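You operate a simulated robot arm through the tools that you are given. There is no shell and no other tool. Be economical: measure what you need, move in short steps, check, and stop when the job is done.

You run a simulated two-armed robot. Do the job below in one go: nothing can be reset, and whatever is moved stays where it is left.

## Task
Fill the small yellow can with diesel to its mark, then recap it.
Fine: cap on the spill tray meanwhile; funnel in, spout right over, vent open; then vent shut, spout back, funnel on its stand; no spill; leave the petrol side and other small cans alone.

The check looks at the end state, three seconds after you hand in, the way a careful person would. Anything else that was tipped, shoved, dropped, spilled or broken makes it a failure. A push-on lid holds only when it is set on centred and level and pressed home; a screw cap is set on level and turned clockwise until tight.

## Robot
Two 7-joint arms with two-finger parallel grippers on one trunk, on a base that drives. Base frame: it is fixed to the floor where the robot stands at the start and does not move with it; the origin is under the middle of the robot, x ahead of it, y to its left, z up; the surface under the hand at the start is at about z = 0.766. Readings come in m, degrees, newtons and seconds.
The left shoulder is at the start at [0.06, 0.143, 0.926], the right one opposite. With the tool pointing down near the work surface each hand reaches from about 0.32 to 0.74 m from the robot's upright axis, wherever it stands, measured 20 degrees to its own side. Places, roughly: diesel spout [0.7, -0.2, 1.1]; diesel tap [0.7, -0.2, 1.1]; diesel vent knob [0.7, -0.1, 1.4]; floor of the spill tray [0.5, 0.1, 0.8]; funnel stand [0.6, 0.1, 0.8]; petrol spout [0.7, 0.4, 1.1]; petrol vent knob [0.7, 0.4, 1.4]. Payload 1.57 kg a hand.
The tool frame of a hand sits at the grasp point between the pads (the TCP): z along the fingers, y along the line on which they close. The tips reach 0.03 m beyond it. The gripper opens to 0.11 m. The fingers are 0.024 m wide and 0.012 m thick; the gripper's body (0.048 by 0.112 m) begins 0.078 m behind the TCP.
Orientation is told as [roll, pitch, yaw] about the base's x, y, z axes, in that order, counted from this pose: with the fingers straight down and closing along the base's y, the tool's x points along the base's -x, its y along +y and its z along -z.

## Interface
- The arms move only by the tool jog_arm. It takes "left_steps", "right_steps" or both (then of equal length, played together; a hand with none holds still); each is text: rows parted by semicolons, each of 6 numbers parted by spaces: the shift along the tool's x, y, z in cm, then the turn, a rotation vector about the tool's x, y, z in degrees. In form: tx ty tz rx ry rz; .... A call has 1 to 8 rows; each row shifts and turns the commanded pose from where the row before left it, along the tool's axes as they then stand. "left_jaw" and "right_jaw" are, for a hand that has rows, the gripper command, from -1 (fully open) to 1 (shut), values between in proportion, set as the call begins (left out, the last holds). Each row takes 0.2 s and may step no farther than 0.05 m and 8.6 degrees from the row before; otherwise, or with a gripper value out of range, the whole call is refused. A pose out of reach is approached as far as the arm can. The call stops where the force on the tool passes 60 N (or 10 N more than at its start, if that is more) or the arm is blocked; 0.2 s more then pass. The fingers move at their own pace (about 0.045 m/s each) and stop on an object; they squeeze with about 21 N. The grip force told is the motor's: it shows also when the fingers shut on nothing. Time passes only in rows, and 0.2 s behind the last, so rows that do not move let the fingers close. The reply holds the time, the measured pose of the TCP, the force on the tool along the base axes, the opening and the grip force, in the units named above and with some noise, with the torque about the TCP (base axes, N m) and any sound that the robot's microphone picked up.
- Cameras (640 x 400 px; columns grow to the right, rows downward): "scene" is now at [0.0546, 0.0045, 1.5518]; the picture's right is [0.07, -1.00, -0.00], its down [-0.63, -0.04, -0.78] and it looks along [0.77, 0.05, -0.63] (base axes); focal length 262 px, centre (320, 200). "left" rides on the left gripper at [0.07, -0.016, -0.141] in its tool frame; the picture's right is [0.23, 0.97, 0.00], its down [-0.86, 0.20, -0.48] and it looks along [-0.47, 0.11, 0.88] (tool axes); focal length 222 px, centre (320, 200). "right" rides on the right gripper at [0.07, 0.016, -0.141] in its tool frame; the picture's right is [-0.23, 0.97, 0.00], its down [-0.86, -0.20, -0.48] and it looks along [-0.47, -0.11, 0.88] (tool axes); focal length 222 px, centre (320, 200).
- get_image(camera): a new picture of that camera. The clock stands still meanwhile.
- raise_lower(by): slides the trunk up (or, below 0, down) by that many m; the arms and the scene camera ride with it, the base frame stays. It gives what a move gives, with no picture.
- drive_base(legs): drives the robot by 1 to 6 legs, each [ahead, left, turn to the left] in m, m and degrees, along the robot's own axes; the way and the turn of a leg run together, so that a leg with both is an arc; at most 1.5 m and 180 degrees a leg. The arms and the cameras ride along, it lands a little off, and it stops where it bumps. It gives what a move gives.
- aim_head(pan, tilt): turns the head with the scene camera to pan (to the left, within 86 degrees either way) and tilt (down, from -29 to 69), counted from straight ahead of the robot. It gives what a move gives.
- point_at(camera, pixels): for up to 12 pixels [column, row] of the newest picture of that camera ("zoom" is the newest enlarged one), the place [x, y, z] in the base frame of the surface seen there, good to about 0.003 m. The clock stands still meanwhile.
- inspect(camera, box): a new picture of the part [left, top, right, bottom] of that camera's present view, enlarged. The clock stands still meanwhile.
- job_done(): hands the job in; it is judged then, once.

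Go step by step. Measure first, check grasps and placings, and put right what went wrong. The budget is 80 turns and 70 pictures, counting those below and the enlarged ones. Unless the task says otherwise, let go and move clear before handing in, and close with one line.

The tools are called after "Emit:" as name(argument=value, ...) on one line, values as JSON. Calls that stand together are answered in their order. jog_arm: Moves the arms, as the interface text tells. Its arguments: {"type":"object","properties":{"left_steps":{"type":"string"},"left_jaw":{"type":"number"},"right_steps":{"type":"string"},"right_jaw":{"type":"number"}},"required":[]} The other tools are called the same way: raise_lower (by) slides the trunk up or down; drive_base (legs) drives the base; aim_head (pan, tilt) turns the head that bears the scene camera; get_image (camera) takes a picture; point_at (camera, pixels) gives the place of the surface under pixels of a picture; inspect (camera, box) takes an enlarged picture of a part of a camera's view; job_done () hands the job in.

At the start:

```text
t: 0.0
left_eef_pos: [0.6163, 0.0884, 0.9994]
left_tool_rot: [0.0, 0.0, 0.0]
left_wrist_force: [0.0, 0.8, -0.1]
left_moment: [-0.01, -0.01, -0.02]
left_grip_width: 0.1101
left_finger_force: 0.0
right_eef_pos: [0.4847, -0.3657, 0.9997]
right_tool_rot: [0.0, 0.0, 0.1]
right_wrist_force: [0.1, -0.5, -0.4]
right_moment: [0.02, -0.01, -0.04]
right_grip_width: 0.11
right_finger_force: 0.1
trunk travel left (down, up): [-0.525, 0.065]
robot x, y, heading: [-0.0006, -0.0015, -0.1]
head pan, tilt: [3.9, 39.2]
```

scene: 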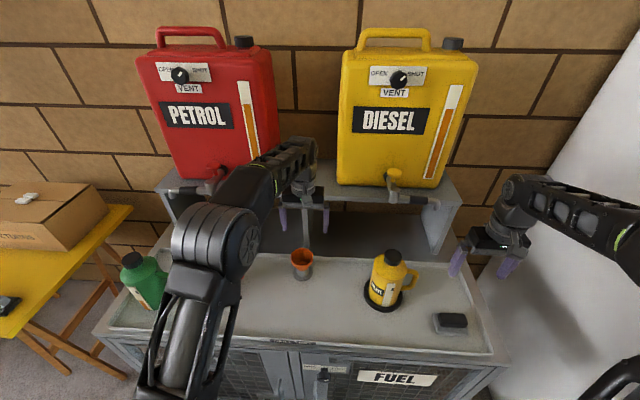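
right: 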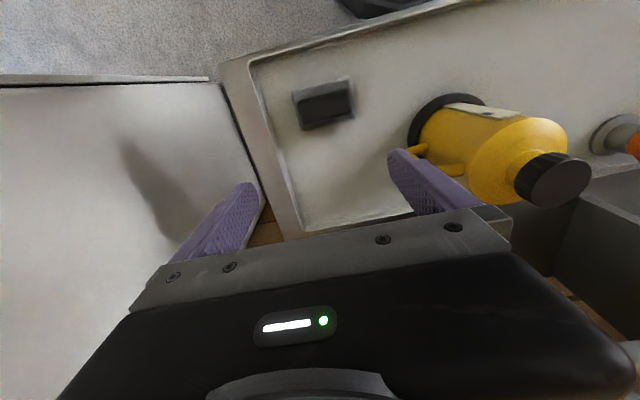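
left: 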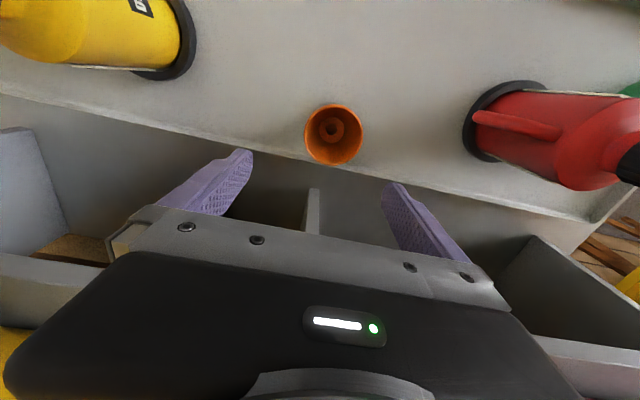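

The scene shows the small yellow can near (388,278), the funnel at (302,262), the diesel tap at (394,180) and the vent at (399,78). I'll take enlarged views before moving.

Emit:
inspect(camera="scene", box=[330, 150, 490, 350])

Emit:
inspect(camera="scene", box=[340, 30, 480, 120])

Emit:
point_at(camera="scene", pixels=[[394, 256], [384, 285], [412, 277], [302, 256], [302, 272], [394, 174], [394, 186], [399, 78], [452, 320], [430, 290], [340, 290]])

```text
2.00 times, centred on (410, 250) of scene
```

zoom: 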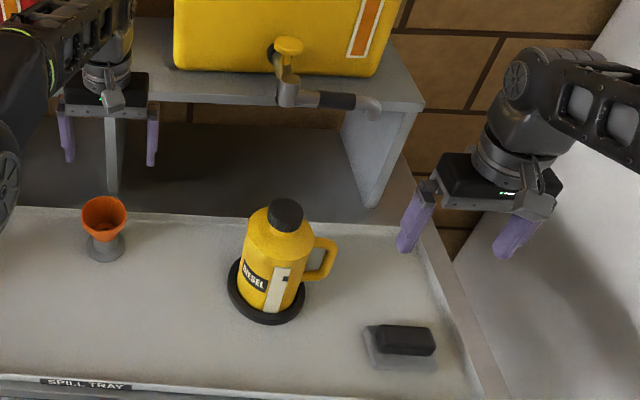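

```text
4.44 times, centred on (410, 75) of scene
```

zoom: 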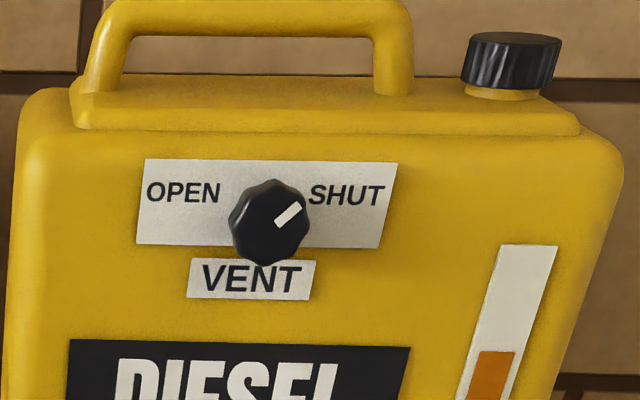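

```text
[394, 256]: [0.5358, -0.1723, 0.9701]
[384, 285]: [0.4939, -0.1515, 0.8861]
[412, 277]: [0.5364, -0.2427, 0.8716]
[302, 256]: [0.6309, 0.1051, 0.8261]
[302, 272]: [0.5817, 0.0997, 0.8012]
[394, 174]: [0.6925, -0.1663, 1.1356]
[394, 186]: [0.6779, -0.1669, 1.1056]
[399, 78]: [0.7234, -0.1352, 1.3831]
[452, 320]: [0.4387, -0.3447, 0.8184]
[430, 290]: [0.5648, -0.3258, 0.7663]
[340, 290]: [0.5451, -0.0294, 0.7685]
```

The tap carries a yellow knob at zoom (288,50) and a swinging pipe that points to the right. I'll look closer at the tap and the can.

Emit:
inspect(camera="scene", box=[370, 160, 450, 210])

Emit:
point_at(camera="zoom", pixels=[[192, 80], [192, 180], [170, 280], [300, 320], [420, 330], [520, 330], [560, 340], [190, 240], [260, 110], [120, 110]])

Emit:
inspect(camera="scene", box=[355, 240, 435, 320])

Emit:
point_at(camera="zoom", pixels=[[315, 60], [295, 110], [375, 60], [440, 130], [440, 190], [240, 330], [340, 250], [340, 170], [300, 380]])

```text
8.00 times, centred on (410, 185) of scene
```

zoom: 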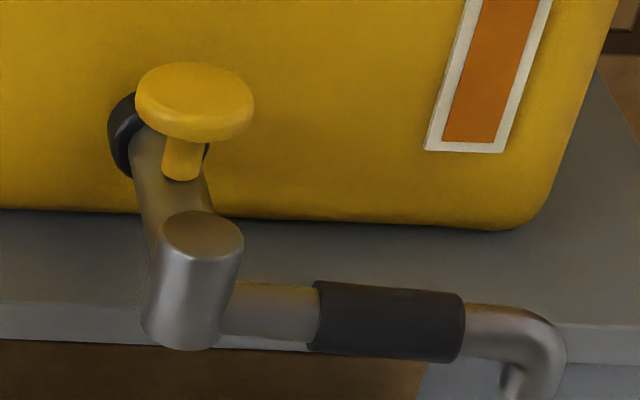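

```text
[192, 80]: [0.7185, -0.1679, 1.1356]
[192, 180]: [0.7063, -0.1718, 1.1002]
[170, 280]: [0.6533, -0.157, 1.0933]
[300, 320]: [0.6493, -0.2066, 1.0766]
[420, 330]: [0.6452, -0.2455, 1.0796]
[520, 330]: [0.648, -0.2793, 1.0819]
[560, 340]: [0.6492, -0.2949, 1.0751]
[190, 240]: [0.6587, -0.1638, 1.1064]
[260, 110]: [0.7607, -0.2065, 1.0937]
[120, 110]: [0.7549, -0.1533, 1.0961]
```

```text
5.00 times, centred on (395, 280) of scene
```

zoom: 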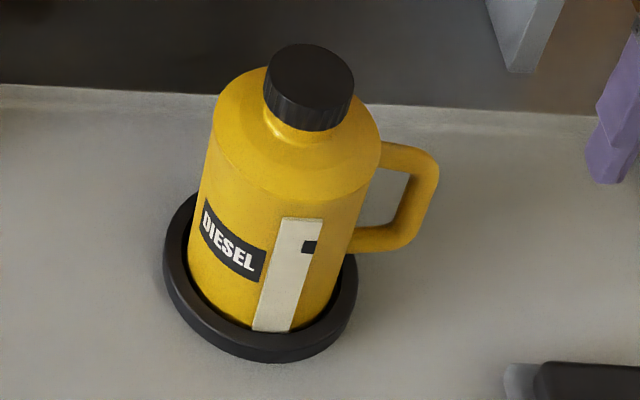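

```text
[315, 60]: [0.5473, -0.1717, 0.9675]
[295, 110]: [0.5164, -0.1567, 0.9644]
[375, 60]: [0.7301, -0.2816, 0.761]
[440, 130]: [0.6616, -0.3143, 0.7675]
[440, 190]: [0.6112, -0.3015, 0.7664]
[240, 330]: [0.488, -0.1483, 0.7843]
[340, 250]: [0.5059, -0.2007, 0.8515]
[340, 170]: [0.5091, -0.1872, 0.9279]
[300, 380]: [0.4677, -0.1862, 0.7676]
```

The cap is centred near (0.533, -0.171), with its top at 0.969. I'll bring the right hand above it and look.

Emit:
jog_arm(right_steps="0 0 -4 0 0 0; -2.4 4.9 0 0 0 0; -2.4 4.9 0 0 0 0; 0 4.9 0 0 0 0; 0 4.8 0 0 0 0; 0 0 0 0 0 0", right_jaw=-0.6)

Emit:
get_image(camera="right")

Emit:
get_image(camera="scene")

```text
refused: row 2 steps farther than a row can; nothing moved
```

```text
62 pictures are left
```

right: 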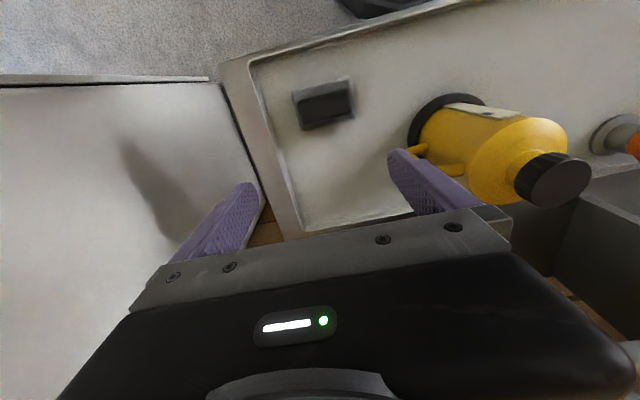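

```text
61 pictures are left
```

scene: 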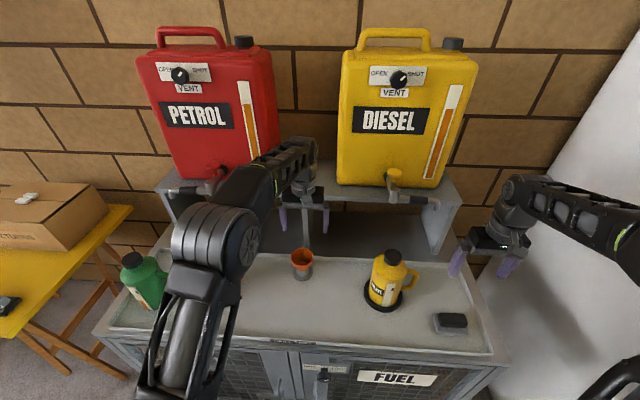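

The row was too long and nothing moved. I'll repeat it with shorter rows.

Emit:
jog_arm(right_steps="0 0 -4 0 0 0; -2.4 4 0 0 0 0; -2.4 4 0 0 0 0; 0 4 0 0 0 0; 0 4 0 0 0 0; 0 3.5 0 0 0 0; 0 0 0 0 0 0", right_jaw=-0.6)

Emit:
get_image(camera="right")

Emit:
point_at(camera="right", pixels=[[320, 150], [320, 200], [320, 110]])

```text
t: 1.6
left_eef_pos: [0.6156, 0.0875, 0.9999]
left_tool_rot: [-0.1, 0.1, 0.0]
left_wrist_force: [0.5, 0.1, -0.5]
left_moment: [0.01, 0.0, 0.02]
left_grip_width: 0.1101
left_finger_force: 0.1
right_eef_pos: [0.5321, -0.1713, 1.0379]
right_tool_rot: [0.0, 0.0, 0.0]
right_wrist_force: [0.3, 0.5, -0.3]
right_moment: [0.0, 0.0, -0.02]
right_grip_width: 0.088
right_finger_force: 0.1
trunk travel left (down, up): [-0.525, 0.065]
robot x, y, heading: [0.0024, 0.0018, -0.2]
head pan, tilt: [3.9, 39.2]
```

```text
60 pictures are left
```

right: 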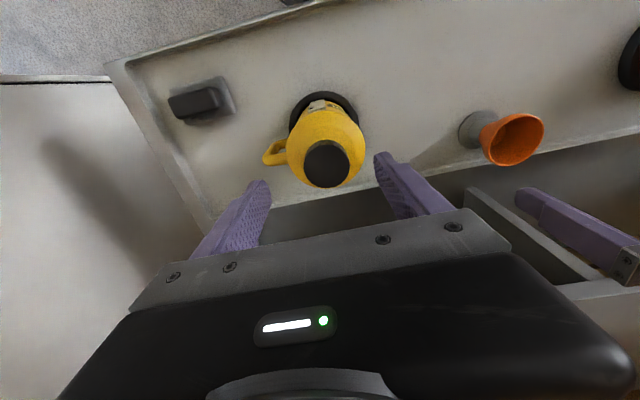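

```text
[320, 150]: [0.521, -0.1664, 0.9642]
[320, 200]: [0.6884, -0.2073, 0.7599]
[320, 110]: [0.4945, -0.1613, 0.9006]
```

Emit:
point_at(camera="right", pixels=[[307, 163], [347, 163], [327, 145], [327, 184], [327, 163]])

```text
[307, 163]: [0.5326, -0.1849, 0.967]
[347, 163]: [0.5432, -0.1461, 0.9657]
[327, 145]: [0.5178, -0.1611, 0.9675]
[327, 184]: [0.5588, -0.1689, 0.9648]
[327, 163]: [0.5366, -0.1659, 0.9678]
```

The cap centre measures (0.537, -0.166). I'll turn the wrist to about -68° to leave room for unscrewing, then descend.

Emit:
jog_arm(right_steps="-0.5 0.5 0 0 0 8.5; 0 0 0 0 0 8.5; 0 0 0 0 0 8.5; 0 0 0 0 0 8.5; 0 0 0 0 0 8.5; 0 0 0 0 0 8.5; 0 0 0 0 0 8.5; 0 0 0 0 0 8.5")

Emit:
jog_arm(right_steps="0 0 2.5 0 0 0; 0 0 2.5 0 0 0; 0 0 1.5 0 0 0; 0 0 1 0 0 0; 0 0 0 0 0 0")

Emit:
get_image(camera="right")

Emit:
inspect(camera="scene", box=[340, 200, 460, 320])

```text
t: 3.4
left_eef_pos: [0.6149, 0.0886, 0.9998]
left_tool_rot: [0.0, 0.0, 0.0]
left_wrist_force: [-0.9, -0.2, -0.7]
left_moment: [0.03, -0.02, -0.01]
left_grip_width: 0.1098
left_finger_force: 0.0
right_eef_pos: [0.5368, -0.1664, 1.0397]
right_tool_rot: [0.0, 0.2, -68.2]
right_wrist_force: [0.1, 0.8, -0.3]
right_moment: [0.0, 0.01, -0.02]
right_grip_width: 0.0879
right_finger_force: 0.0
trunk travel left (down, up): [-0.525, 0.065]
robot x, y, heading: [0.0012, -0.0008, -0.1]
head pan, tilt: [3.9, 39.2]
```

```text
t: 4.6
left_eef_pos: [0.6139, 0.089, 1.0001]
left_tool_rot: [0.1, 0.0, 0.0]
left_wrist_force: [0.1, -0.2, -0.6]
left_moment: [0.01, 0.01, -0.01]
left_grip_width: 0.1098
left_finger_force: 0.1
right_eef_pos: [0.5371, -0.166, 0.9637]
right_tool_rot: [0.0, 0.0, -67.9]
right_wrist_force: [0.6, 0.3, -0.5]
right_moment: [0.0, -0.02, 0.01]
right_grip_width: 0.0881
right_finger_force: 0.1
trunk travel left (down, up): [-0.525, 0.065]
robot x, y, heading: [0.0005, -0.0005, -0.0]
head pan, tilt: [3.9, 39.2]
```

```text
59 pictures are left
```

right: 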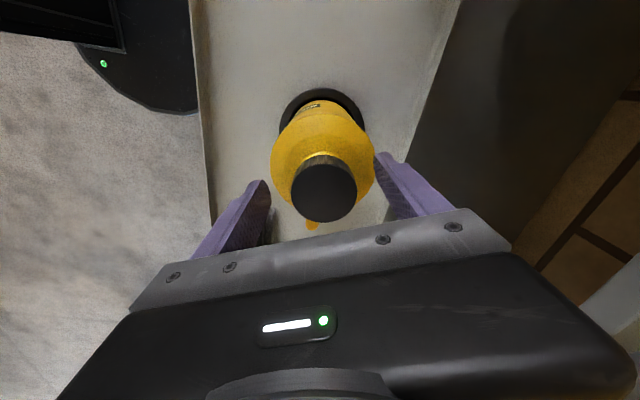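

```text
3.33 times, centred on (400, 260) of scene
```

zoom: 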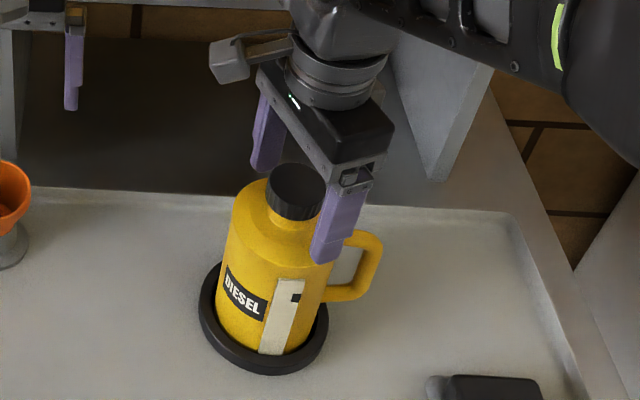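

The fingers straddle the cap and it sits centred at (323,190) in the right view. I'll close on it.

Emit:
jog_arm(right_steps="0 0 0 0 0 0; 0 0 0 0 0 0; 0 0 0 0 0 0; 0 0 0 0 0 0; 0 0 0 0 0 0", right_jaw=1)

Emit:
jog_arm(right_steps="0 0 0 0 0 -6; 0 0 0 0 0 -8; 0 0 0 0 0 -8")

Emit:
inspect(camera="scene", box=[340, 200, 460, 320])

```text
t: 5.8
left_eef_pos: [0.6154, 0.0889, 1.0004]
left_tool_rot: [0.0, 0.0, 0.0]
left_wrist_force: [-0.1, 0.6, -0.1]
left_moment: [0.01, 0.01, 0.03]
left_grip_width: 0.1101
left_finger_force: 0.1
right_eef_pos: [0.5373, -0.1666, 0.9657]
right_tool_rot: [-0.1, 0.0, -67.9]
right_wrist_force: [1.2, 0.2, 1.3]
right_moment: [0.02, 0.01, 0.02]
right_grip_width: 0.0456
right_finger_force: 20.4
trunk travel left (down, up): [-0.525, 0.065]
robot x, y, heading: [-0.0026, 0.0004, 0.1]
head pan, tilt: [3.9, 39.2]
```

```text
t: 6.6
left_eef_pos: [0.6154, 0.0891, 0.9985]
left_tool_rot: [0.1, 0.1, 0.0]
left_wrist_force: [-0.2, 1.1, 0.0]
left_moment: [-0.01, -0.02, 0.02]
left_grip_width: 0.11
left_finger_force: 0.1
right_eef_pos: [0.5366, -0.1661, 0.964]
right_tool_rot: [0.0, 0.0, -46.0]
right_wrist_force: [0.1, 1.2, 1.3]
right_moment: [0.03, 0.12, -0.03]
right_grip_width: 0.0452
right_finger_force: 20.7
trunk travel left (down, up): [-0.525, 0.065]
robot x, y, heading: [0.0009, -0.0006, -0.0]
head pan, tilt: [3.9, 39.2]
```

```text
3.33 times, centred on (400, 260) of scene
```

zoom: 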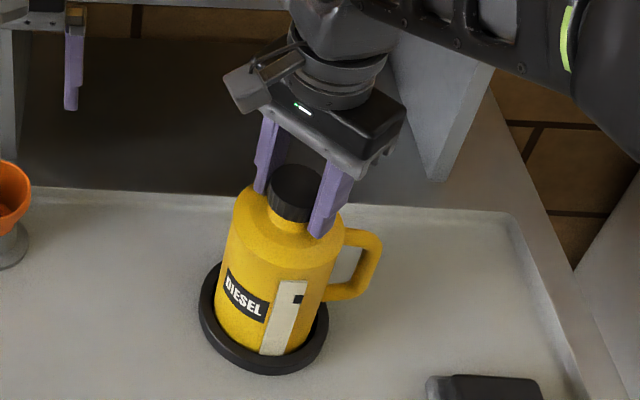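

The can stays still while the cap turns. I'll keep unscrewing.

Emit:
jog_arm(right_steps="0 0 0 0 0 -8; 0 0 0 0 0 -8; 0 0 0 0 0 -8; 0 0 0 0 0 -8; 0 0 0 0 0 -8; 0 0 0 0 0 -8; 0 0 0 0 0 -8; 0 0 0 0 0 -8")

Emit:
jog_arm(right_steps="0 0 0 0 0 -8; 0 0 0 0 0 -8; 0 0 0 0 0 -8; 0 0 0 0 0 -8; 0 0 0 0 0 -8; 0 0 0 0 0 -8; 0 0 0 0 0 -8; 0 0 0 0 0 -8")

Emit:
inspect(camera="scene", box=[340, 200, 460, 320])

```text
t: 8.4
left_eef_pos: [0.6155, 0.0886, 0.9998]
left_tool_rot: [0.0, 0.0, -0.1]
left_wrist_force: [-0.6, 0.7, -1.0]
left_moment: [0.03, 0.0, 0.01]
left_grip_width: 0.1102
left_finger_force: 0.1
right_eef_pos: [0.5369, -0.1659, 0.9652]
right_tool_rot: [0.0, 0.0, 18.2]
right_wrist_force: [-1.1, -0.1, 3.9]
right_moment: [-0.08, 0.03, 0.02]
right_grip_width: 0.0453
right_finger_force: 21.0
trunk travel left (down, up): [-0.525, 0.065]
robot x, y, heading: [0.0005, 0.0012, 0.1]
head pan, tilt: [3.9, 39.2]
```

```text
t: 10.2
left_eef_pos: [0.6151, 0.0893, 0.9997]
left_tool_rot: [0.1, 0.0, 0.0]
left_wrist_force: [-0.7, 0.2, -0.3]
left_moment: [-0.02, -0.02, 0.03]
left_grip_width: 0.1098
left_finger_force: 0.1
right_eef_pos: [0.5374, -0.1663, 0.9657]
right_tool_rot: [-0.1, 0.0, 82.2]
right_wrist_force: [2.0, -3.6, 11.7]
right_moment: [-0.09, -0.19, -0.01]
right_grip_width: 0.0454
right_finger_force: 21.0
trunk travel left (down, up): [-0.525, 0.065]
robot x, y, heading: [0.0027, -0.0057, -0.0]
head pan, tilt: [3.9, 39.2]
```

```text
3.33 times, centred on (400, 260) of scene
```

zoom: 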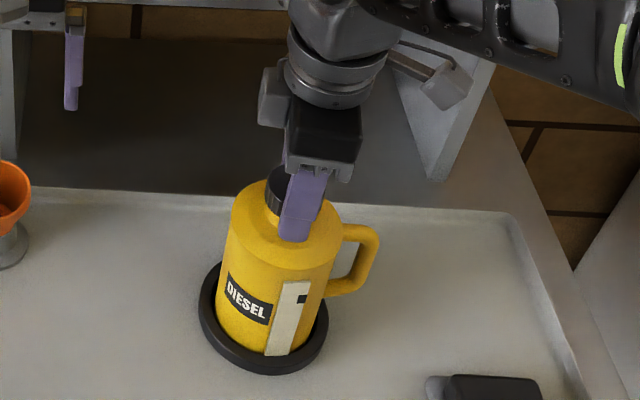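

Upward force is building (11.7 N) as the cap climbs its thread, so I'll let the hand rise with it while it turns on.

Emit:
jog_arm(right_steps="0 0 -0.15 0 0 0; 0 0 -0.03 0 0 -8; 0 0 -0.03 0 0 -8; 0 0 -0.03 0 0 -8; 0 0 -0.03 0 0 -8; 0 0 -0.03 0 0 -8; 0 0 -0.03 0 0 -8; 0 0 -0.03 0 0 -8")

```text
t: 12.0
left_eef_pos: [0.6149, 0.0892, 0.9993]
left_tool_rot: [-0.1, 0.0, 0.1]
left_wrist_force: [0.5, 0.0, 0.6]
left_moment: [0.03, 0.0, -0.03]
left_grip_width: 0.1102
left_finger_force: 0.0
right_eef_pos: [0.5377, -0.1674, 0.9677]
right_tool_rot: [0.1, 0.0, 138.1]
right_wrist_force: [0.2, 0.0, -2.7]
right_moment: [-0.02, -0.01, 0.02]
right_grip_width: 0.0453
right_finger_force: 21.6
trunk travel left (down, up): [-0.525, 0.065]
robot x, y, heading: [0.0026, -0.0002, 0.2]
head pan, tilt: [3.9, 39.2]
```

The vertical force has dropped to -2.7 N, so the cap may be free. I'll lift gently to test.

Emit:
jog_arm(right_steps="0 0 -0.1 0 0 0; 0 0 -0.2 0 0 0; 0 0 0 0 0 0")

```text
t: 12.8
left_eef_pos: [0.6147, 0.0882, 0.9997]
left_tool_rot: [0.0, -0.1, 0.0]
left_wrist_force: [-0.8, 0.4, 0.2]
left_moment: [-0.03, 0.01, 0.01]
left_grip_width: 0.1099
left_finger_force: 0.1
right_eef_pos: [0.5382, -0.1673, 0.9722]
right_tool_rot: [0.0, -0.1, 138.0]
right_wrist_force: [0.8, -0.1, -3.4]
right_moment: [0.01, 0.01, -0.01]
right_grip_width: 0.0453
right_finger_force: 21.3
trunk travel left (down, up): [-0.525, 0.065]
robot x, y, heading: [-0.0032, -0.0011, 0.0]
head pan, tilt: [3.9, 39.2]
```

Let me check whether only the cap is rising.

Emit:
jog_arm(right_steps="0 0 -0.5 0 0 0; 0 0 -0.3 0 0 0; 0 0 0 0 0 0")

Emit:
inspect(camera="scene", box=[340, 200, 460, 320])

```text
t: 13.6
left_eef_pos: [0.6148, 0.0882, 0.9985]
left_tool_rot: [0.0, 0.0, 0.0]
left_wrist_force: [-0.3, 0.2, 0.0]
left_moment: [-0.04, 0.03, 0.0]
left_grip_width: 0.11
left_finger_force: 0.1
right_eef_pos: [0.538, -0.1666, 0.9795]
right_tool_rot: [0.0, 0.0, 138.0]
right_wrist_force: [1.5, 0.3, -2.8]
right_moment: [0.01, -0.01, 0.02]
right_grip_width: 0.0452
right_finger_force: 21.0
trunk travel left (down, up): [-0.525, 0.065]
robot x, y, heading: [0.0002, -0.0013, -0.2]
head pan, tilt: [3.9, 39.2]
```

```text
3.33 times, centred on (400, 260) of scene
```

zoom: 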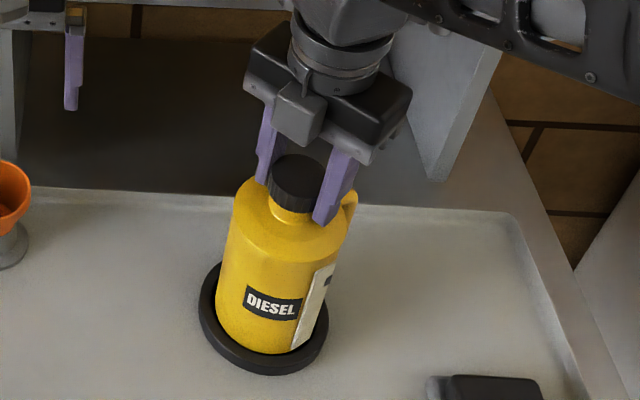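

The whole can rose and turned with the cap: its label moved and 3 N hangs from the hand. The cap is still on the thread, so I'll turn the lifted can back, lower it, and then regrip while pressing down.

Emit:
jog_arm(right_steps="0 0 0 0 0 8; 0 0 0 0 0 8; 0 0 0 0 0 8; 0 0 0 0 0 8; 0 0 0 0 0 8; 0 0 0 0 0 8; 0 0 0 0 0 8; 0 0 0 0 0 0")

Emit:
jog_arm(right_steps="0 0 0.5 0 0 0; 0 0 0.5 0 0 0; 0 0 0.2 0 0 0; 0 0 0.1 0 0 0; 0 0 0 0 0 0")

Emit:
inspect(camera="scene", box=[340, 200, 460, 320])

```text
t: 15.4
left_eef_pos: [0.6156, 0.089, 0.9992]
left_tool_rot: [0.1, 0.0, 0.0]
left_wrist_force: [-0.1, 1.0, -0.8]
left_moment: [0.02, 0.01, -0.04]
left_grip_width: 0.1101
left_finger_force: 0.1
right_eef_pos: [0.537, -0.166, 0.9793]
right_tool_rot: [0.1, -0.1, 81.9]
right_wrist_force: [0.6, 0.4, -3.4]
right_moment: [0.02, 0.03, -0.01]
right_grip_width: 0.0452
right_finger_force: 21.2
trunk travel left (down, up): [-0.525, 0.065]
robot x, y, heading: [0.0011, -0.0011, -0.1]
head pan, tilt: [3.9, 39.2]
```

```text
t: 16.6
left_eef_pos: [0.6143, 0.0879, 0.9994]
left_tool_rot: [-0.1, -0.1, 0.0]
left_wrist_force: [-0.3, -0.2, 0.5]
left_moment: [0.02, -0.01, -0.01]
left_grip_width: 0.1101
left_finger_force: 0.1
right_eef_pos: [0.5375, -0.1659, 0.9669]
right_tool_rot: [0.0, 0.0, 82.0]
right_wrist_force: [0.2, -1.5, 0.2]
right_moment: [0.03, 0.01, 0.01]
right_grip_width: 0.0456
right_finger_force: 21.0
trunk travel left (down, up): [-0.525, 0.065]
robot x, y, heading: [-0.0019, 0.0025, -0.0]
head pan, tilt: [3.9, 39.2]
```

```text
3.33 times, centred on (400, 260) of scene
```

zoom: 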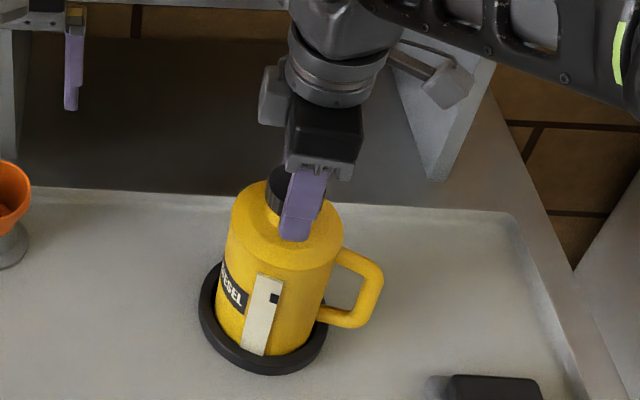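

The can is seated again. I'll press down about 1.5 mm and keep turning.

Emit:
jog_arm(right_steps="0 0 0.15 0 0 0; 0 0 0 0 0 -8; 0 0 0 0 0 -8; 0 0 0 0 0 -8; 0 0 0 0 0 -8; 0 0 0 0 0 -8; 0 0 0 0 0 -8; 0 0 0 0 0 -8")

Emit:
inspect(camera="scene", box=[340, 200, 460, 320])

```text
t: 18.4
left_eef_pos: [0.6139, 0.0892, 0.9998]
left_tool_rot: [0.0, 0.0, 0.0]
left_wrist_force: [0.1, 0.8, -0.2]
left_moment: [0.0, 0.03, 0.01]
left_grip_width: 0.1102
left_finger_force: 0.1
right_eef_pos: [0.5368, -0.1653, 0.9665]
right_tool_rot: [0.0, 0.1, 138.1]
right_wrist_force: [5.5, -1.3, 22.5]
right_moment: [0.06, -0.12, -0.04]
right_grip_width: 0.0454
right_finger_force: 20.8
trunk travel left (down, up): [-0.525, 0.065]
robot x, y, heading: [-0.0009, -0.0027, 0.1]
head pan, tilt: [3.9, 39.2]
```

```text
3.33 times, centred on (400, 260) of scene
```

zoom: 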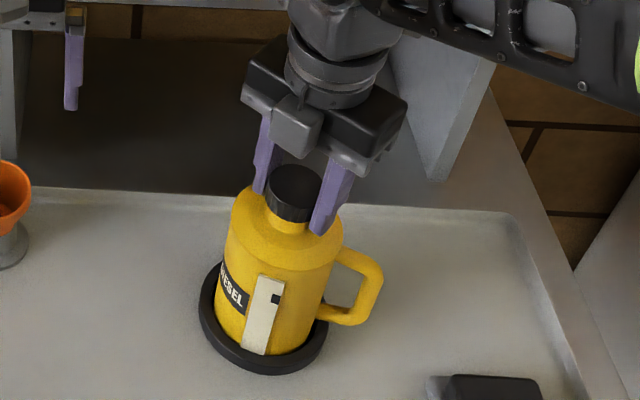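

The cap turned and the can held. I'll release, rewind the wrist and take a second bite.

Emit:
jog_arm(right_steps="0 0 0 0 0 0; 0 0 -0.2 0 0 0; 0 0 0 0 0 8.5; 0 0 0 0 0 8.5; 0 0 0 0 0 8.5; 0 0 0 0 0 8.5; 0 0 0 0 0 8.5; 0 0 0 0 0 8.5", right_jaw=-0.3)

Emit:
jog_arm(right_steps="0 0 0 0 0 8.5; 0 0 0 0 0 8.5; 0 0 0 0 0 8.5; 0 0 0 0 0 8.5; 0 0 0 0 0 8.5; 0 0 0 0 0 8.5; 0 0 0 0 0 8.5; 0 0 0 0 0 8.5")

Emit:
jog_arm(right_steps="0 0 0 0 0 8.5; 0 0 0 0 0 8.5; 0 0 0 0 0 8.5; 0 0 0 0 0 8.5; 0 0 0 0 0 8.5; 0 0 0 0 0 8.5; 0 0 0 0 0 0")

Emit:
jog_arm(right_steps="0 0 0 0 0 0; 0 0 0 0 0 0; 0 0 0 0 0 0; 0 0 0 0 0 0", right_jaw=1)

Emit:
inspect(camera="scene", box=[340, 200, 460, 320])

```text
t: 20.2
left_eef_pos: [0.6149, 0.0886, 0.9999]
left_tool_rot: [0.0, 0.0, -0.1]
left_wrist_force: [0.5, 0.7, 0.4]
left_moment: [0.0, -0.02, -0.03]
left_grip_width: 0.1098
left_finger_force: 0.0
right_eef_pos: [0.5373, -0.1663, 0.9675]
right_tool_rot: [0.0, -0.1, 86.8]
right_wrist_force: [0.4, -0.8, -0.7]
right_moment: [0.0, 0.03, 0.0]
right_grip_width: 0.0715
right_finger_force: 0.0
trunk travel left (down, up): [-0.525, 0.065]
robot x, y, heading: [0.0018, 0.0002, 0.1]
head pan, tilt: [3.9, 39.2]
```

```text
t: 22.0
left_eef_pos: [0.6147, 0.0882, 1.0003]
left_tool_rot: [0.0, 0.0, 0.1]
left_wrist_force: [-0.4, -0.2, 0.4]
left_moment: [0.0, -0.01, 0.02]
left_grip_width: 0.1101
left_finger_force: 0.2
right_eef_pos: [0.5366, -0.1668, 0.9672]
right_tool_rot: [0.0, 0.0, 18.8]
right_wrist_force: [0.6, 1.2, 0.6]
right_moment: [0.0, 0.03, 0.0]
right_grip_width: 0.0715
right_finger_force: 0.1
trunk travel left (down, up): [-0.525, 0.065]
robot x, y, heading: [0.0054, 0.0013, 0.1]
head pan, tilt: [3.9, 39.2]
```

```text
t: 23.6
left_eef_pos: [0.615, 0.0884, 0.9999]
left_tool_rot: [0.1, -0.1, 0.1]
left_wrist_force: [-0.3, 0.1, 0.2]
left_moment: [0.0, -0.03, -0.02]
left_grip_width: 0.1099
left_finger_force: 0.0
right_eef_pos: [0.5363, -0.1667, 0.9657]
right_tool_rot: [0.0, 0.0, -32.1]
right_wrist_force: [0.1, -0.3, 0.9]
right_moment: [0.01, 0.02, -0.01]
right_grip_width: 0.0715
right_finger_force: 0.1
trunk travel left (down, up): [-0.525, 0.065]
robot x, y, heading: [-0.0015, -0.0017, 0.1]
head pan, tilt: [3.9, 39.2]
```

```text
t: 24.6
left_eef_pos: [0.615, 0.0894, 0.9988]
left_tool_rot: [0.0, 0.1, 0.1]
left_wrist_force: [0.3, -0.2, 0.7]
left_moment: [0.0, 0.02, -0.01]
left_grip_width: 0.1101
left_finger_force: 0.1
right_eef_pos: [0.5367, -0.1653, 0.9676]
right_tool_rot: [0.0, 0.0, -32.0]
right_wrist_force: [0.4, -0.1, 0.4]
right_moment: [0.03, -0.03, -0.01]
right_grip_width: 0.0457
right_finger_force: 21.2
trunk travel left (down, up): [-0.525, 0.065]
robot x, y, heading: [0.0026, -0.0, 0.1]
head pan, tilt: [3.9, 39.2]
```

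```text
3.33 times, centred on (400, 260) of scene
```

zoom: 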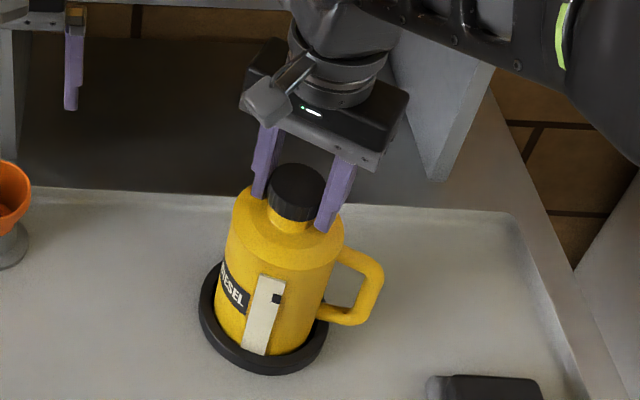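

I have the grip again, so I'll unscrew further with slight downward preload.

Emit:
jog_arm(right_steps="0 0 0.1 0 0 0; 0 0 0 0 0 -8; 0 0 0 0 0 -8; 0 0 0 0 0 -8; 0 0 0 0 0 -8; 0 0 0 0 0 -8; 0 0 0 0 0 -8; 0 0 0 0 0 -8")

Emit:
jog_arm(right_steps="0 0 -0.05 0 0 -8; 0 0 0 0 0 -8; 0 0 -0.05 0 0 -8; 0 0 0 0 0 -8; 0 0 -0.05 0 0 -8; 0 0 0 0 0 -8; 0 0 0 0 0 -8; 0 0 0 0 0 -8")

Emit:
inspect(camera="scene", box=[340, 200, 460, 320])

```text
t: 26.4
left_eef_pos: [0.6156, 0.0887, 0.9995]
left_tool_rot: [-0.1, 0.0, 0.0]
left_wrist_force: [0.5, 0.5, -0.4]
left_moment: [-0.03, 0.02, -0.02]
left_grip_width: 0.1101
left_finger_force: 0.1
right_eef_pos: [0.5361, -0.167, 0.9653]
right_tool_rot: [0.0, 0.1, 24.2]
right_wrist_force: [0.7, 0.7, -1.1]
right_moment: [-0.01, 0.01, 0.01]
right_grip_width: 0.0454
right_finger_force: 21.2
trunk travel left (down, up): [-0.525, 0.065]
robot x, y, heading: [0.0, 0.0036, -0.0]
head pan, tilt: [3.9, 39.2]
```

```text
t: 28.2
left_eef_pos: [0.6151, 0.089, 1.0003]
left_tool_rot: [0.0, 0.0, 0.0]
left_wrist_force: [-1.1, -0.2, -0.1]
left_moment: [0.02, -0.02, 0.01]
left_grip_width: 0.1102
left_finger_force: 0.1
right_eef_pos: [0.5375, -0.1659, 0.9674]
right_tool_rot: [0.0, 0.0, 88.1]
right_wrist_force: [0.0, -0.1, 0.0]
right_moment: [0.02, 0.03, -0.01]
right_grip_width: 0.0456
right_finger_force: 21.0
trunk travel left (down, up): [-0.525, 0.065]
robot x, y, heading: [0.0044, -0.0005, -0.1]
head pan, tilt: [3.9, 39.2]
```

```text
3.33 times, centred on (400, 260) of scene
```

zoom: 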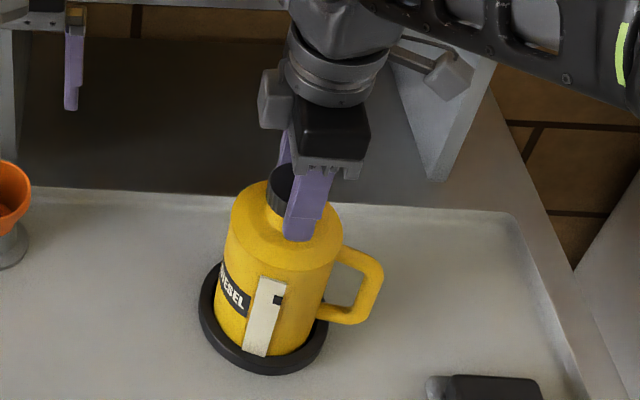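

The force stayed near zero and the can didn't turn, so the cap looks free. I'll lift to confirm.

Emit:
jog_arm(right_steps="0 0 -0.5 0 0 0; 0 0 -0.5 0 0 0; 0 0 0 0 0 0")

Emit:
inspect(camera="scene", box=[340, 200, 460, 320])

```text
t: 29.0
left_eef_pos: [0.6157, 0.0876, 0.9993]
left_tool_rot: [0.0, 0.0, -0.1]
left_wrist_force: [0.4, 0.4, -0.3]
left_moment: [0.01, -0.01, 0.04]
left_grip_width: 0.1101
left_finger_force: 0.1
right_eef_pos: [0.5362, -0.166, 0.9776]
right_tool_rot: [0.0, 0.0, 87.9]
right_wrist_force: [0.1, -0.2, 0.3]
right_moment: [-0.03, 0.0, -0.01]
right_grip_width: 0.0456
right_finger_force: 20.9
trunk travel left (down, up): [-0.525, 0.065]
robot x, y, heading: [-0.0029, 0.0, 0.3]
head pan, tilt: [3.9, 39.2]
```

```text
3.33 times, centred on (400, 260) of scene
```

zoom: 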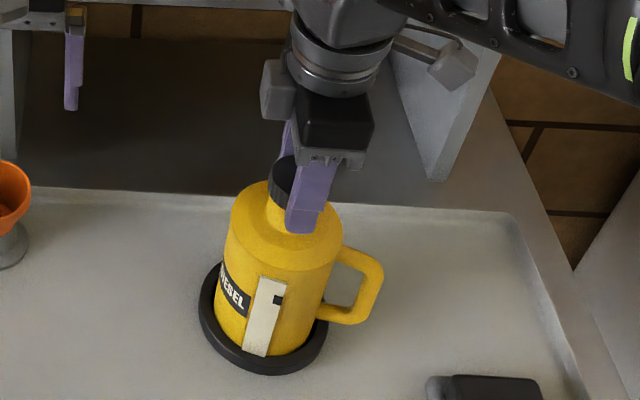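

The cap is off. I'll carry it to the tray at about (0.48, -0.04) and set it down.

Emit:
jog_arm(right_steps="0 0 -3 0 0 0; 0 0 -3 0 0 0; -3.2 1.4 0 0 0 0; -3.2 1.4 0 0 0 0; -3.2 1.4 0 0 0 0; -3 1.5 0 0 0 0; 0 0 4.5 0 0 0; 0 0 4.5 0 0 0")

Emit:
jog_arm(right_steps="0 0 4.5 0 0 0; 0 0 4.5 0 0 0; 0 0 3 0 0 0; 0 0 1.8 0 0 0; 0 0 0.8 0 0 0; 0 0 0 0 0 0")

Emit:
get_image(camera="scene")

```text
t: 30.8
left_eef_pos: [0.6166, 0.0884, 1.0007]
left_tool_rot: [0.0, 0.0, 0.0]
left_wrist_force: [0.0, -0.5, 1.0]
left_moment: [0.0, 0.01, -0.03]
left_grip_width: 0.1098
left_finger_force: 0.1
right_eef_pos: [0.4846, -0.0374, 0.9459]
right_tool_rot: [0.0, 0.1, 88.0]
right_wrist_force: [0.6, -0.3, -1.0]
right_moment: [0.0, 0.02, 0.01]
right_grip_width: 0.0453
right_finger_force: 20.6
trunk travel left (down, up): [-0.525, 0.065]
robot x, y, heading: [0.0033, 0.0029, 0.0]
head pan, tilt: [3.9, 39.2]
```

```text
t: 32.2
left_eef_pos: [0.6157, 0.0891, 1.0]
left_tool_rot: [-0.1, 0.0, 0.0]
left_wrist_force: [0.6, -1.4, -0.1]
left_moment: [0.0, 0.01, -0.03]
left_grip_width: 0.1102
left_finger_force: 0.0
right_eef_pos: [0.4863, -0.0382, 0.8009]
right_tool_rot: [0.0, 0.0, 88.1]
right_wrist_force: [0.5, -1.2, -1.1]
right_moment: [0.07, -0.03, -0.03]
right_grip_width: 0.0454
right_finger_force: 21.2
trunk travel left (down, up): [-0.525, 0.065]
robot x, y, heading: [0.0006, 0.0011, 0.1]
head pan, tilt: [3.9, 39.2]
```

```text
49 pictures are left
```

scene: 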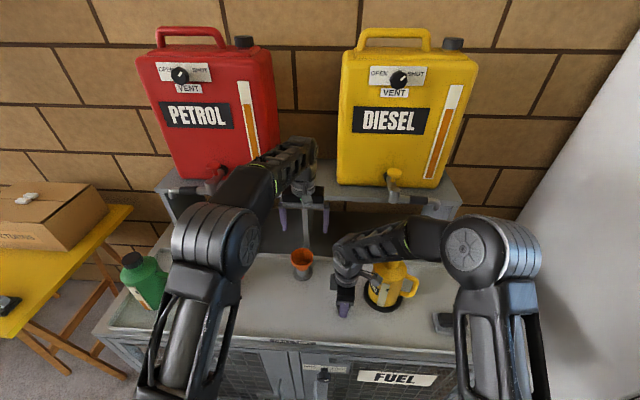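

The tips are about 3 mm above the tray. I'll lower to touch, open just clear of the cap and lift.

Emit:
jog_arm(right_steps="0 0 0.25 0 0 0; 0 0 0 0 0 0")

Emit:
jog_arm(right_steps="0 0 0 0 0 0; 0 0 0 0 0 0; 0 0 0 0 0 0; 0 0 -3 0 0 0; 0 0 -4 0 0 0; 0 0 -4 0 0 0; 0 0 -4 0 0 0; 0 0 -4 0 0 0", right_jaw=-0.4)

Emit:
get_image(camera="right")

```text
t: 32.8
left_eef_pos: [0.6148, 0.0885, 0.999]
left_tool_rot: [0.0, 0.0, 0.0]
left_wrist_force: [0.9, 0.1, -0.6]
left_moment: [-0.01, -0.01, 0.04]
left_grip_width: 0.1101
left_finger_force: 0.0
right_eef_pos: [0.4848, -0.038, 0.7991]
right_tool_rot: [0.0, -0.1, 87.9]
right_wrist_force: [-0.4, 0.2, 0.1]
right_moment: [0.02, 0.0, -0.01]
right_grip_width: 0.0453
right_finger_force: 21.0
trunk travel left (down, up): [-0.525, 0.065]
robot x, y, heading: [-0.0035, -0.0, -0.1]
head pan, tilt: [3.9, 39.2]
```

```text
t: 34.6
left_eef_pos: [0.6144, 0.0879, 1.0002]
left_tool_rot: [0.0, 0.1, 0.0]
left_wrist_force: [-0.6, -0.1, -0.6]
left_moment: [0.03, 0.01, -0.01]
left_grip_width: 0.1102
left_finger_force: 0.1
right_eef_pos: [0.4846, -0.0385, 0.9898]
right_tool_rot: [0.1, 0.1, 88.0]
right_wrist_force: [-0.1, 0.0, 0.5]
right_moment: [0.0, -0.03, 0.01]
right_grip_width: 0.077
right_finger_force: 0.1
trunk travel left (down, up): [-0.525, 0.065]
robot x, y, heading: [0.0004, 0.0044, -0.2]
head pan, tilt: [3.9, 39.2]
```

```text
48 pictures are left
```

right: 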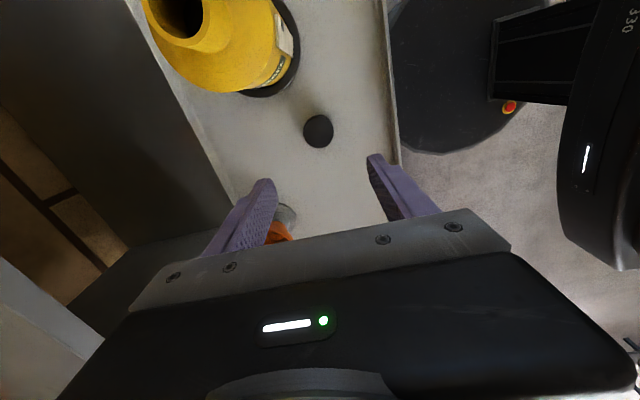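

The cap stands upright on the tray. I'll move the right hand clear to the right and look at the funnel and can from both cameras.

Emit:
jog_arm(right_steps="0 0 -4.5 0 0 0; 4.5 1 -1 0 0 0; 4.8 0 0 0 0 0; 4.8 0 0 0 0 0; 4.8 0 0 0 0 0; 4.8 0 0 0 0 0; 4.8 0 0 0 0 0; 0 0 0 0 0 0")

Emit:
jog_arm(right_steps="0 0 0 0 0 8.5; 0 0 0 0 0 8.5; 0 0 0 0 0 8.5; 0 0 0 0 0 8.5; 0 0 0 0 0 8.5; 0 0 0 0 0 8.5; 0 0 0 0 0 8.5; 0 0 0 0 0 8.5")

Emit:
inspect(camera="scene", box=[270, 220, 430, 320])

Emit:
point_at(camera="zoom", pixels=[[92, 145], [128, 130], [172, 145], [128, 165], [130, 200], [470, 100], [500, 100], [530, 100], [500, 84], [500, 116], [330, 218], [380, 145]])

Emit:
get_image(camera="left")

Emit:
point_at(camera="left", pixels=[[305, 133], [361, 133], [333, 104], [333, 162], [333, 130], [340, 145]])

```text
t: 36.4
left_eef_pos: [0.6151, 0.0895, 0.9996]
left_tool_rot: [0.0, 0.0, 0.0]
left_wrist_force: [0.4, 0.2, -0.2]
left_moment: [0.01, 0.0, 0.0]
left_grip_width: 0.1099
left_finger_force: 0.0
right_eef_pos: [0.466, -0.322, 1.0435]
right_tool_rot: [0.0, 0.1, 87.9]
right_wrist_force: [-0.1, -0.7, -1.1]
right_moment: [-0.01, 0.0, 0.01]
right_grip_width: 0.0772
right_finger_force: 0.0
trunk travel left (down, up): [-0.525, 0.065]
robot x, y, heading: [-0.0042, -0.0015, -0.0]
head pan, tilt: [3.9, 39.2]
```

```text
t: 38.2
left_eef_pos: [0.615, 0.0884, 0.9988]
left_tool_rot: [0.0, 0.0, 0.0]
left_wrist_force: [-0.6, 0.0, 0.7]
left_moment: [0.0, -0.02, 0.0]
left_grip_width: 0.11
left_finger_force: 0.0
right_eef_pos: [0.4648, -0.3236, 1.0435]
right_tool_rot: [0.0, -0.1, 19.9]
right_wrist_force: [0.0, -0.1, 0.0]
right_moment: [0.03, 0.0, -0.02]
right_grip_width: 0.0767
right_finger_force: 0.0
trunk travel left (down, up): [-0.525, 0.065]
robot x, y, heading: [0.0005, -0.0042, 0.2]
head pan, tilt: [3.9, 39.2]
```

```text
4.00 times, centred on (350, 270) of scene
```

zoom: 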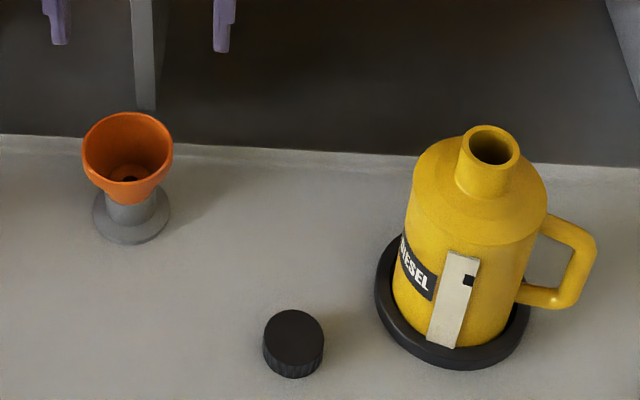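

```text
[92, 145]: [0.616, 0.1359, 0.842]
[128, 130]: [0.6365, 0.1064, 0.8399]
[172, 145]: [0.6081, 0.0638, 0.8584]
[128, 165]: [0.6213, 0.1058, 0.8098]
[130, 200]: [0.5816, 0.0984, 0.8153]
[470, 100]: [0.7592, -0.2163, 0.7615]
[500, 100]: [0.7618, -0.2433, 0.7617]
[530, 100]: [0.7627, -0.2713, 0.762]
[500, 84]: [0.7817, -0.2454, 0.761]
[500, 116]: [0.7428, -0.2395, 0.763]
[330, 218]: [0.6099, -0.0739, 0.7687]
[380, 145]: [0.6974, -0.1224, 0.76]
```

```text
46 pictures are left
```

left: 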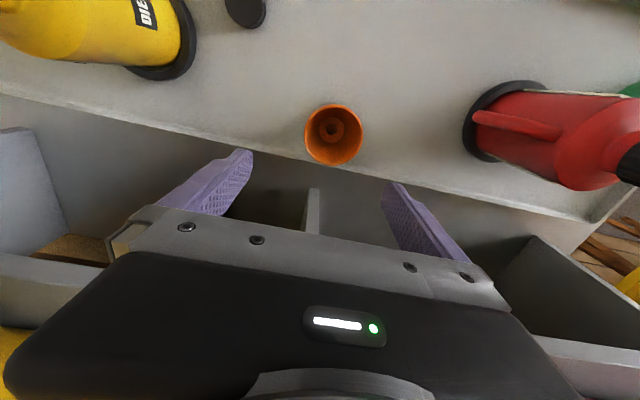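

```text
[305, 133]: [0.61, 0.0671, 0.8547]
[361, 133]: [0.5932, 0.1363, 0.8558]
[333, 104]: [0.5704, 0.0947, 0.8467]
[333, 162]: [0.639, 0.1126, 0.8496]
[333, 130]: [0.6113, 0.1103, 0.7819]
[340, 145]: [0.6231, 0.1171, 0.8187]
```

The funnel rim is centred near (0.604, 0.102, 0.857). Next I'll measure the can neck and the cap in the zoom picture.

Emit:
point_at(camera="zoom", pixels=[[464, 148], [516, 148], [490, 127], [488, 168], [490, 148], [293, 335], [468, 281], [460, 345], [470, 252], [88, 165], [165, 170], [108, 190]])

Emit:
jog_arm(left_steps="1.0 1.3 2 0 0 0; 0 0 4 0 0 0; 0 0 4 0 0 0; 0 0 2 0 0 0; 0 0 0 0 0 0", left_jaw=-1)

Emit:
get_image(camera="left")

```text
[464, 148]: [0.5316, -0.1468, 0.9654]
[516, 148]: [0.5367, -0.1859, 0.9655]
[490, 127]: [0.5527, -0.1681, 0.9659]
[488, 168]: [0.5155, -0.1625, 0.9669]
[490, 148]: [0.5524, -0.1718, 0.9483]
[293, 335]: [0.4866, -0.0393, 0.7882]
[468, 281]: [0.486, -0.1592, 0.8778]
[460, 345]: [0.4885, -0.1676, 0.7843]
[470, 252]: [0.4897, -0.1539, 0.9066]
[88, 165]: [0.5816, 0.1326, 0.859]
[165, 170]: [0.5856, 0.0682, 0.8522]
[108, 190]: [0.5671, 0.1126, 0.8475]
```

```text
t: 39.4
left_eef_pos: [0.6054, 0.1015, 0.8782]
left_tool_rot: [0.0, 0.1, 0.0]
left_wrist_force: [0.0, 1.0, 0.8]
left_moment: [0.01, 0.04, -0.02]
left_grip_width: 0.1102
left_finger_force: 0.0
right_eef_pos: [0.465, -0.3232, 1.0426]
right_tool_rot: [0.1, -0.1, 19.9]
right_wrist_force: [-0.4, 0.5, 0.4]
right_moment: [0.01, -0.01, -0.02]
right_grip_width: 0.077
right_finger_force: 0.1
trunk travel left (down, up): [-0.525, 0.065]
robot x, y, heading: [0.0017, -0.0004, -0.2]
head pan, tilt: [3.9, 39.2]
```

```text
45 pictures are left
```

left: 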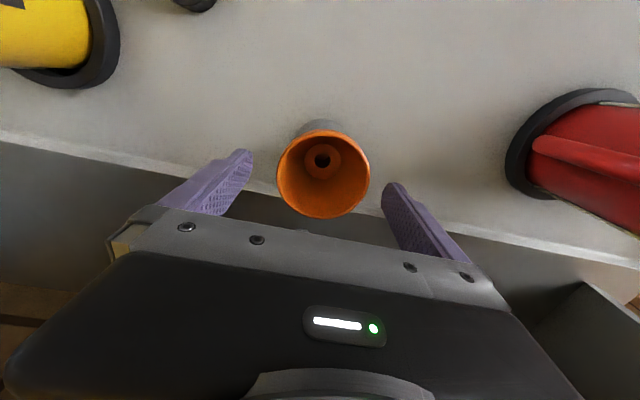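

The funnel sits well between the open fingers. I'll check the rim in this view and then go down.

Emit:
point_at(camera="left", pixels=[[279, 172], [367, 172], [323, 133], [322, 217], [322, 160]])

Emit:
jog_arm(left_steps="0 0 2 0 0 0; 0 0 1 0 0 0; 0 0 0 0 0 0")

```text
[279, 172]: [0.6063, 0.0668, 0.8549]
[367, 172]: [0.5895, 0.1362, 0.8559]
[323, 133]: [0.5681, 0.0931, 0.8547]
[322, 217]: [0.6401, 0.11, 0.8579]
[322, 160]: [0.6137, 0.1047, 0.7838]
```

```text
t: 40.2
left_eef_pos: [0.6054, 0.1015, 0.849]
left_tool_rot: [0.0, 0.1, 0.0]
left_wrist_force: [-0.7, 0.4, 0.7]
left_moment: [-0.02, -0.01, -0.02]
left_grip_width: 0.1105
left_finger_force: 0.1
right_eef_pos: [0.4644, -0.3223, 1.0448]
right_tool_rot: [0.0, 0.1, 20.1]
right_wrist_force: [0.5, 0.2, 0.2]
right_moment: [0.02, -0.01, -0.05]
right_grip_width: 0.0772
right_finger_force: 0.0
trunk travel left (down, up): [-0.525, 0.065]
robot x, y, heading: [-0.0011, -0.0, 0.1]
head pan, tilt: [3.9, 39.2]
```

The rim centre is (0.604, 0.1015), which matches the TCP. I'll close and lift a little.

Emit:
jog_arm(left_steps="0 0 0 0 0 0; 0 0 0 0 0 0; 0 0 0 0 0 0; 0 0 0 0 0 0", left_jaw=1)

Emit:
jog_arm(left_steps="0 0 -2 0 0 0; 0 0 -4 0 0 0; 0 0 -4 0 0 0; 0 0 -4 0 0 0; 0 0 0 0 0 0")

Emit:
get_image(camera="left")

Emit:
inspect(camera="scene", box=[250, 170, 410, 320])

```text
t: 41.2
left_eef_pos: [0.6055, 0.1008, 0.8502]
left_tool_rot: [0.0, -0.1, 0.0]
left_wrist_force: [-0.6, -0.2, 0.0]
left_moment: [0.0, -0.01, -0.04]
left_grip_width: 0.075
left_finger_force: 21.3
right_eef_pos: [0.4639, -0.3232, 1.0439]
right_tool_rot: [0.0, 0.0, 20.0]
right_wrist_force: [-0.4, 0.6, -0.3]
right_moment: [0.0, 0.0, -0.02]
right_grip_width: 0.0771
right_finger_force: 0.1
trunk travel left (down, up): [-0.525, 0.065]
robot x, y, heading: [0.0027, -0.0024, 0.1]
head pan, tilt: [3.9, 39.2]
```

```text
t: 42.4
left_eef_pos: [0.6053, 0.102, 0.9908]
left_tool_rot: [-0.1, 0.0, 0.0]
left_wrist_force: [0.0, 0.2, 0.1]
left_moment: [0.02, 0.01, -0.01]
left_grip_width: 0.0754
left_finger_force: 21.2
right_eef_pos: [0.4663, -0.322, 1.043]
right_tool_rot: [0.0, 0.0, 19.9]
right_wrist_force: [-0.3, 0.2, 0.7]
right_moment: [-0.03, 0.0, -0.01]
right_grip_width: 0.0771
right_finger_force: 0.0
trunk travel left (down, up): [-0.525, 0.065]
robot x, y, heading: [-0.0, -0.0028, 0.3]
head pan, tilt: [3.9, 39.2]
```

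```text
44 pictures are left
```

left: 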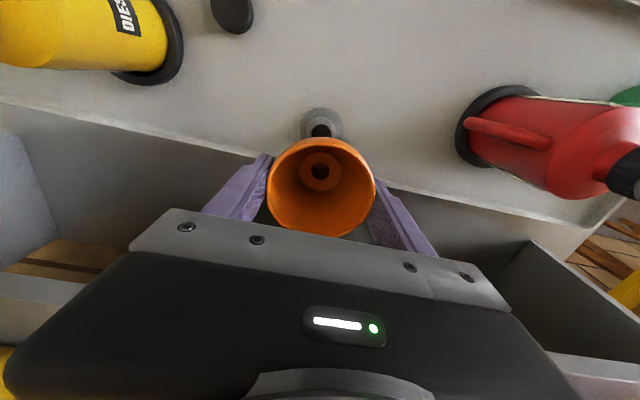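

```text
2.67 times, centred on (330, 245) of scene
```

zoom: 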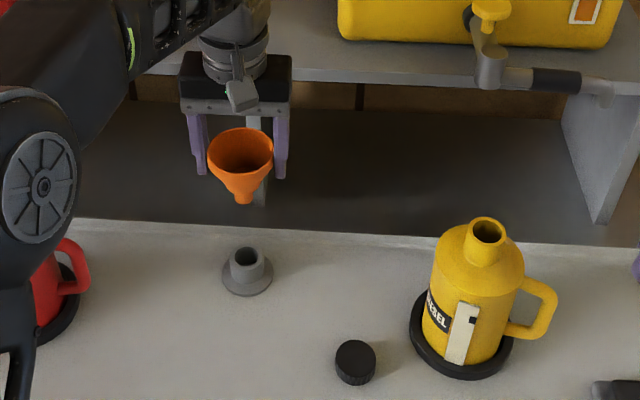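

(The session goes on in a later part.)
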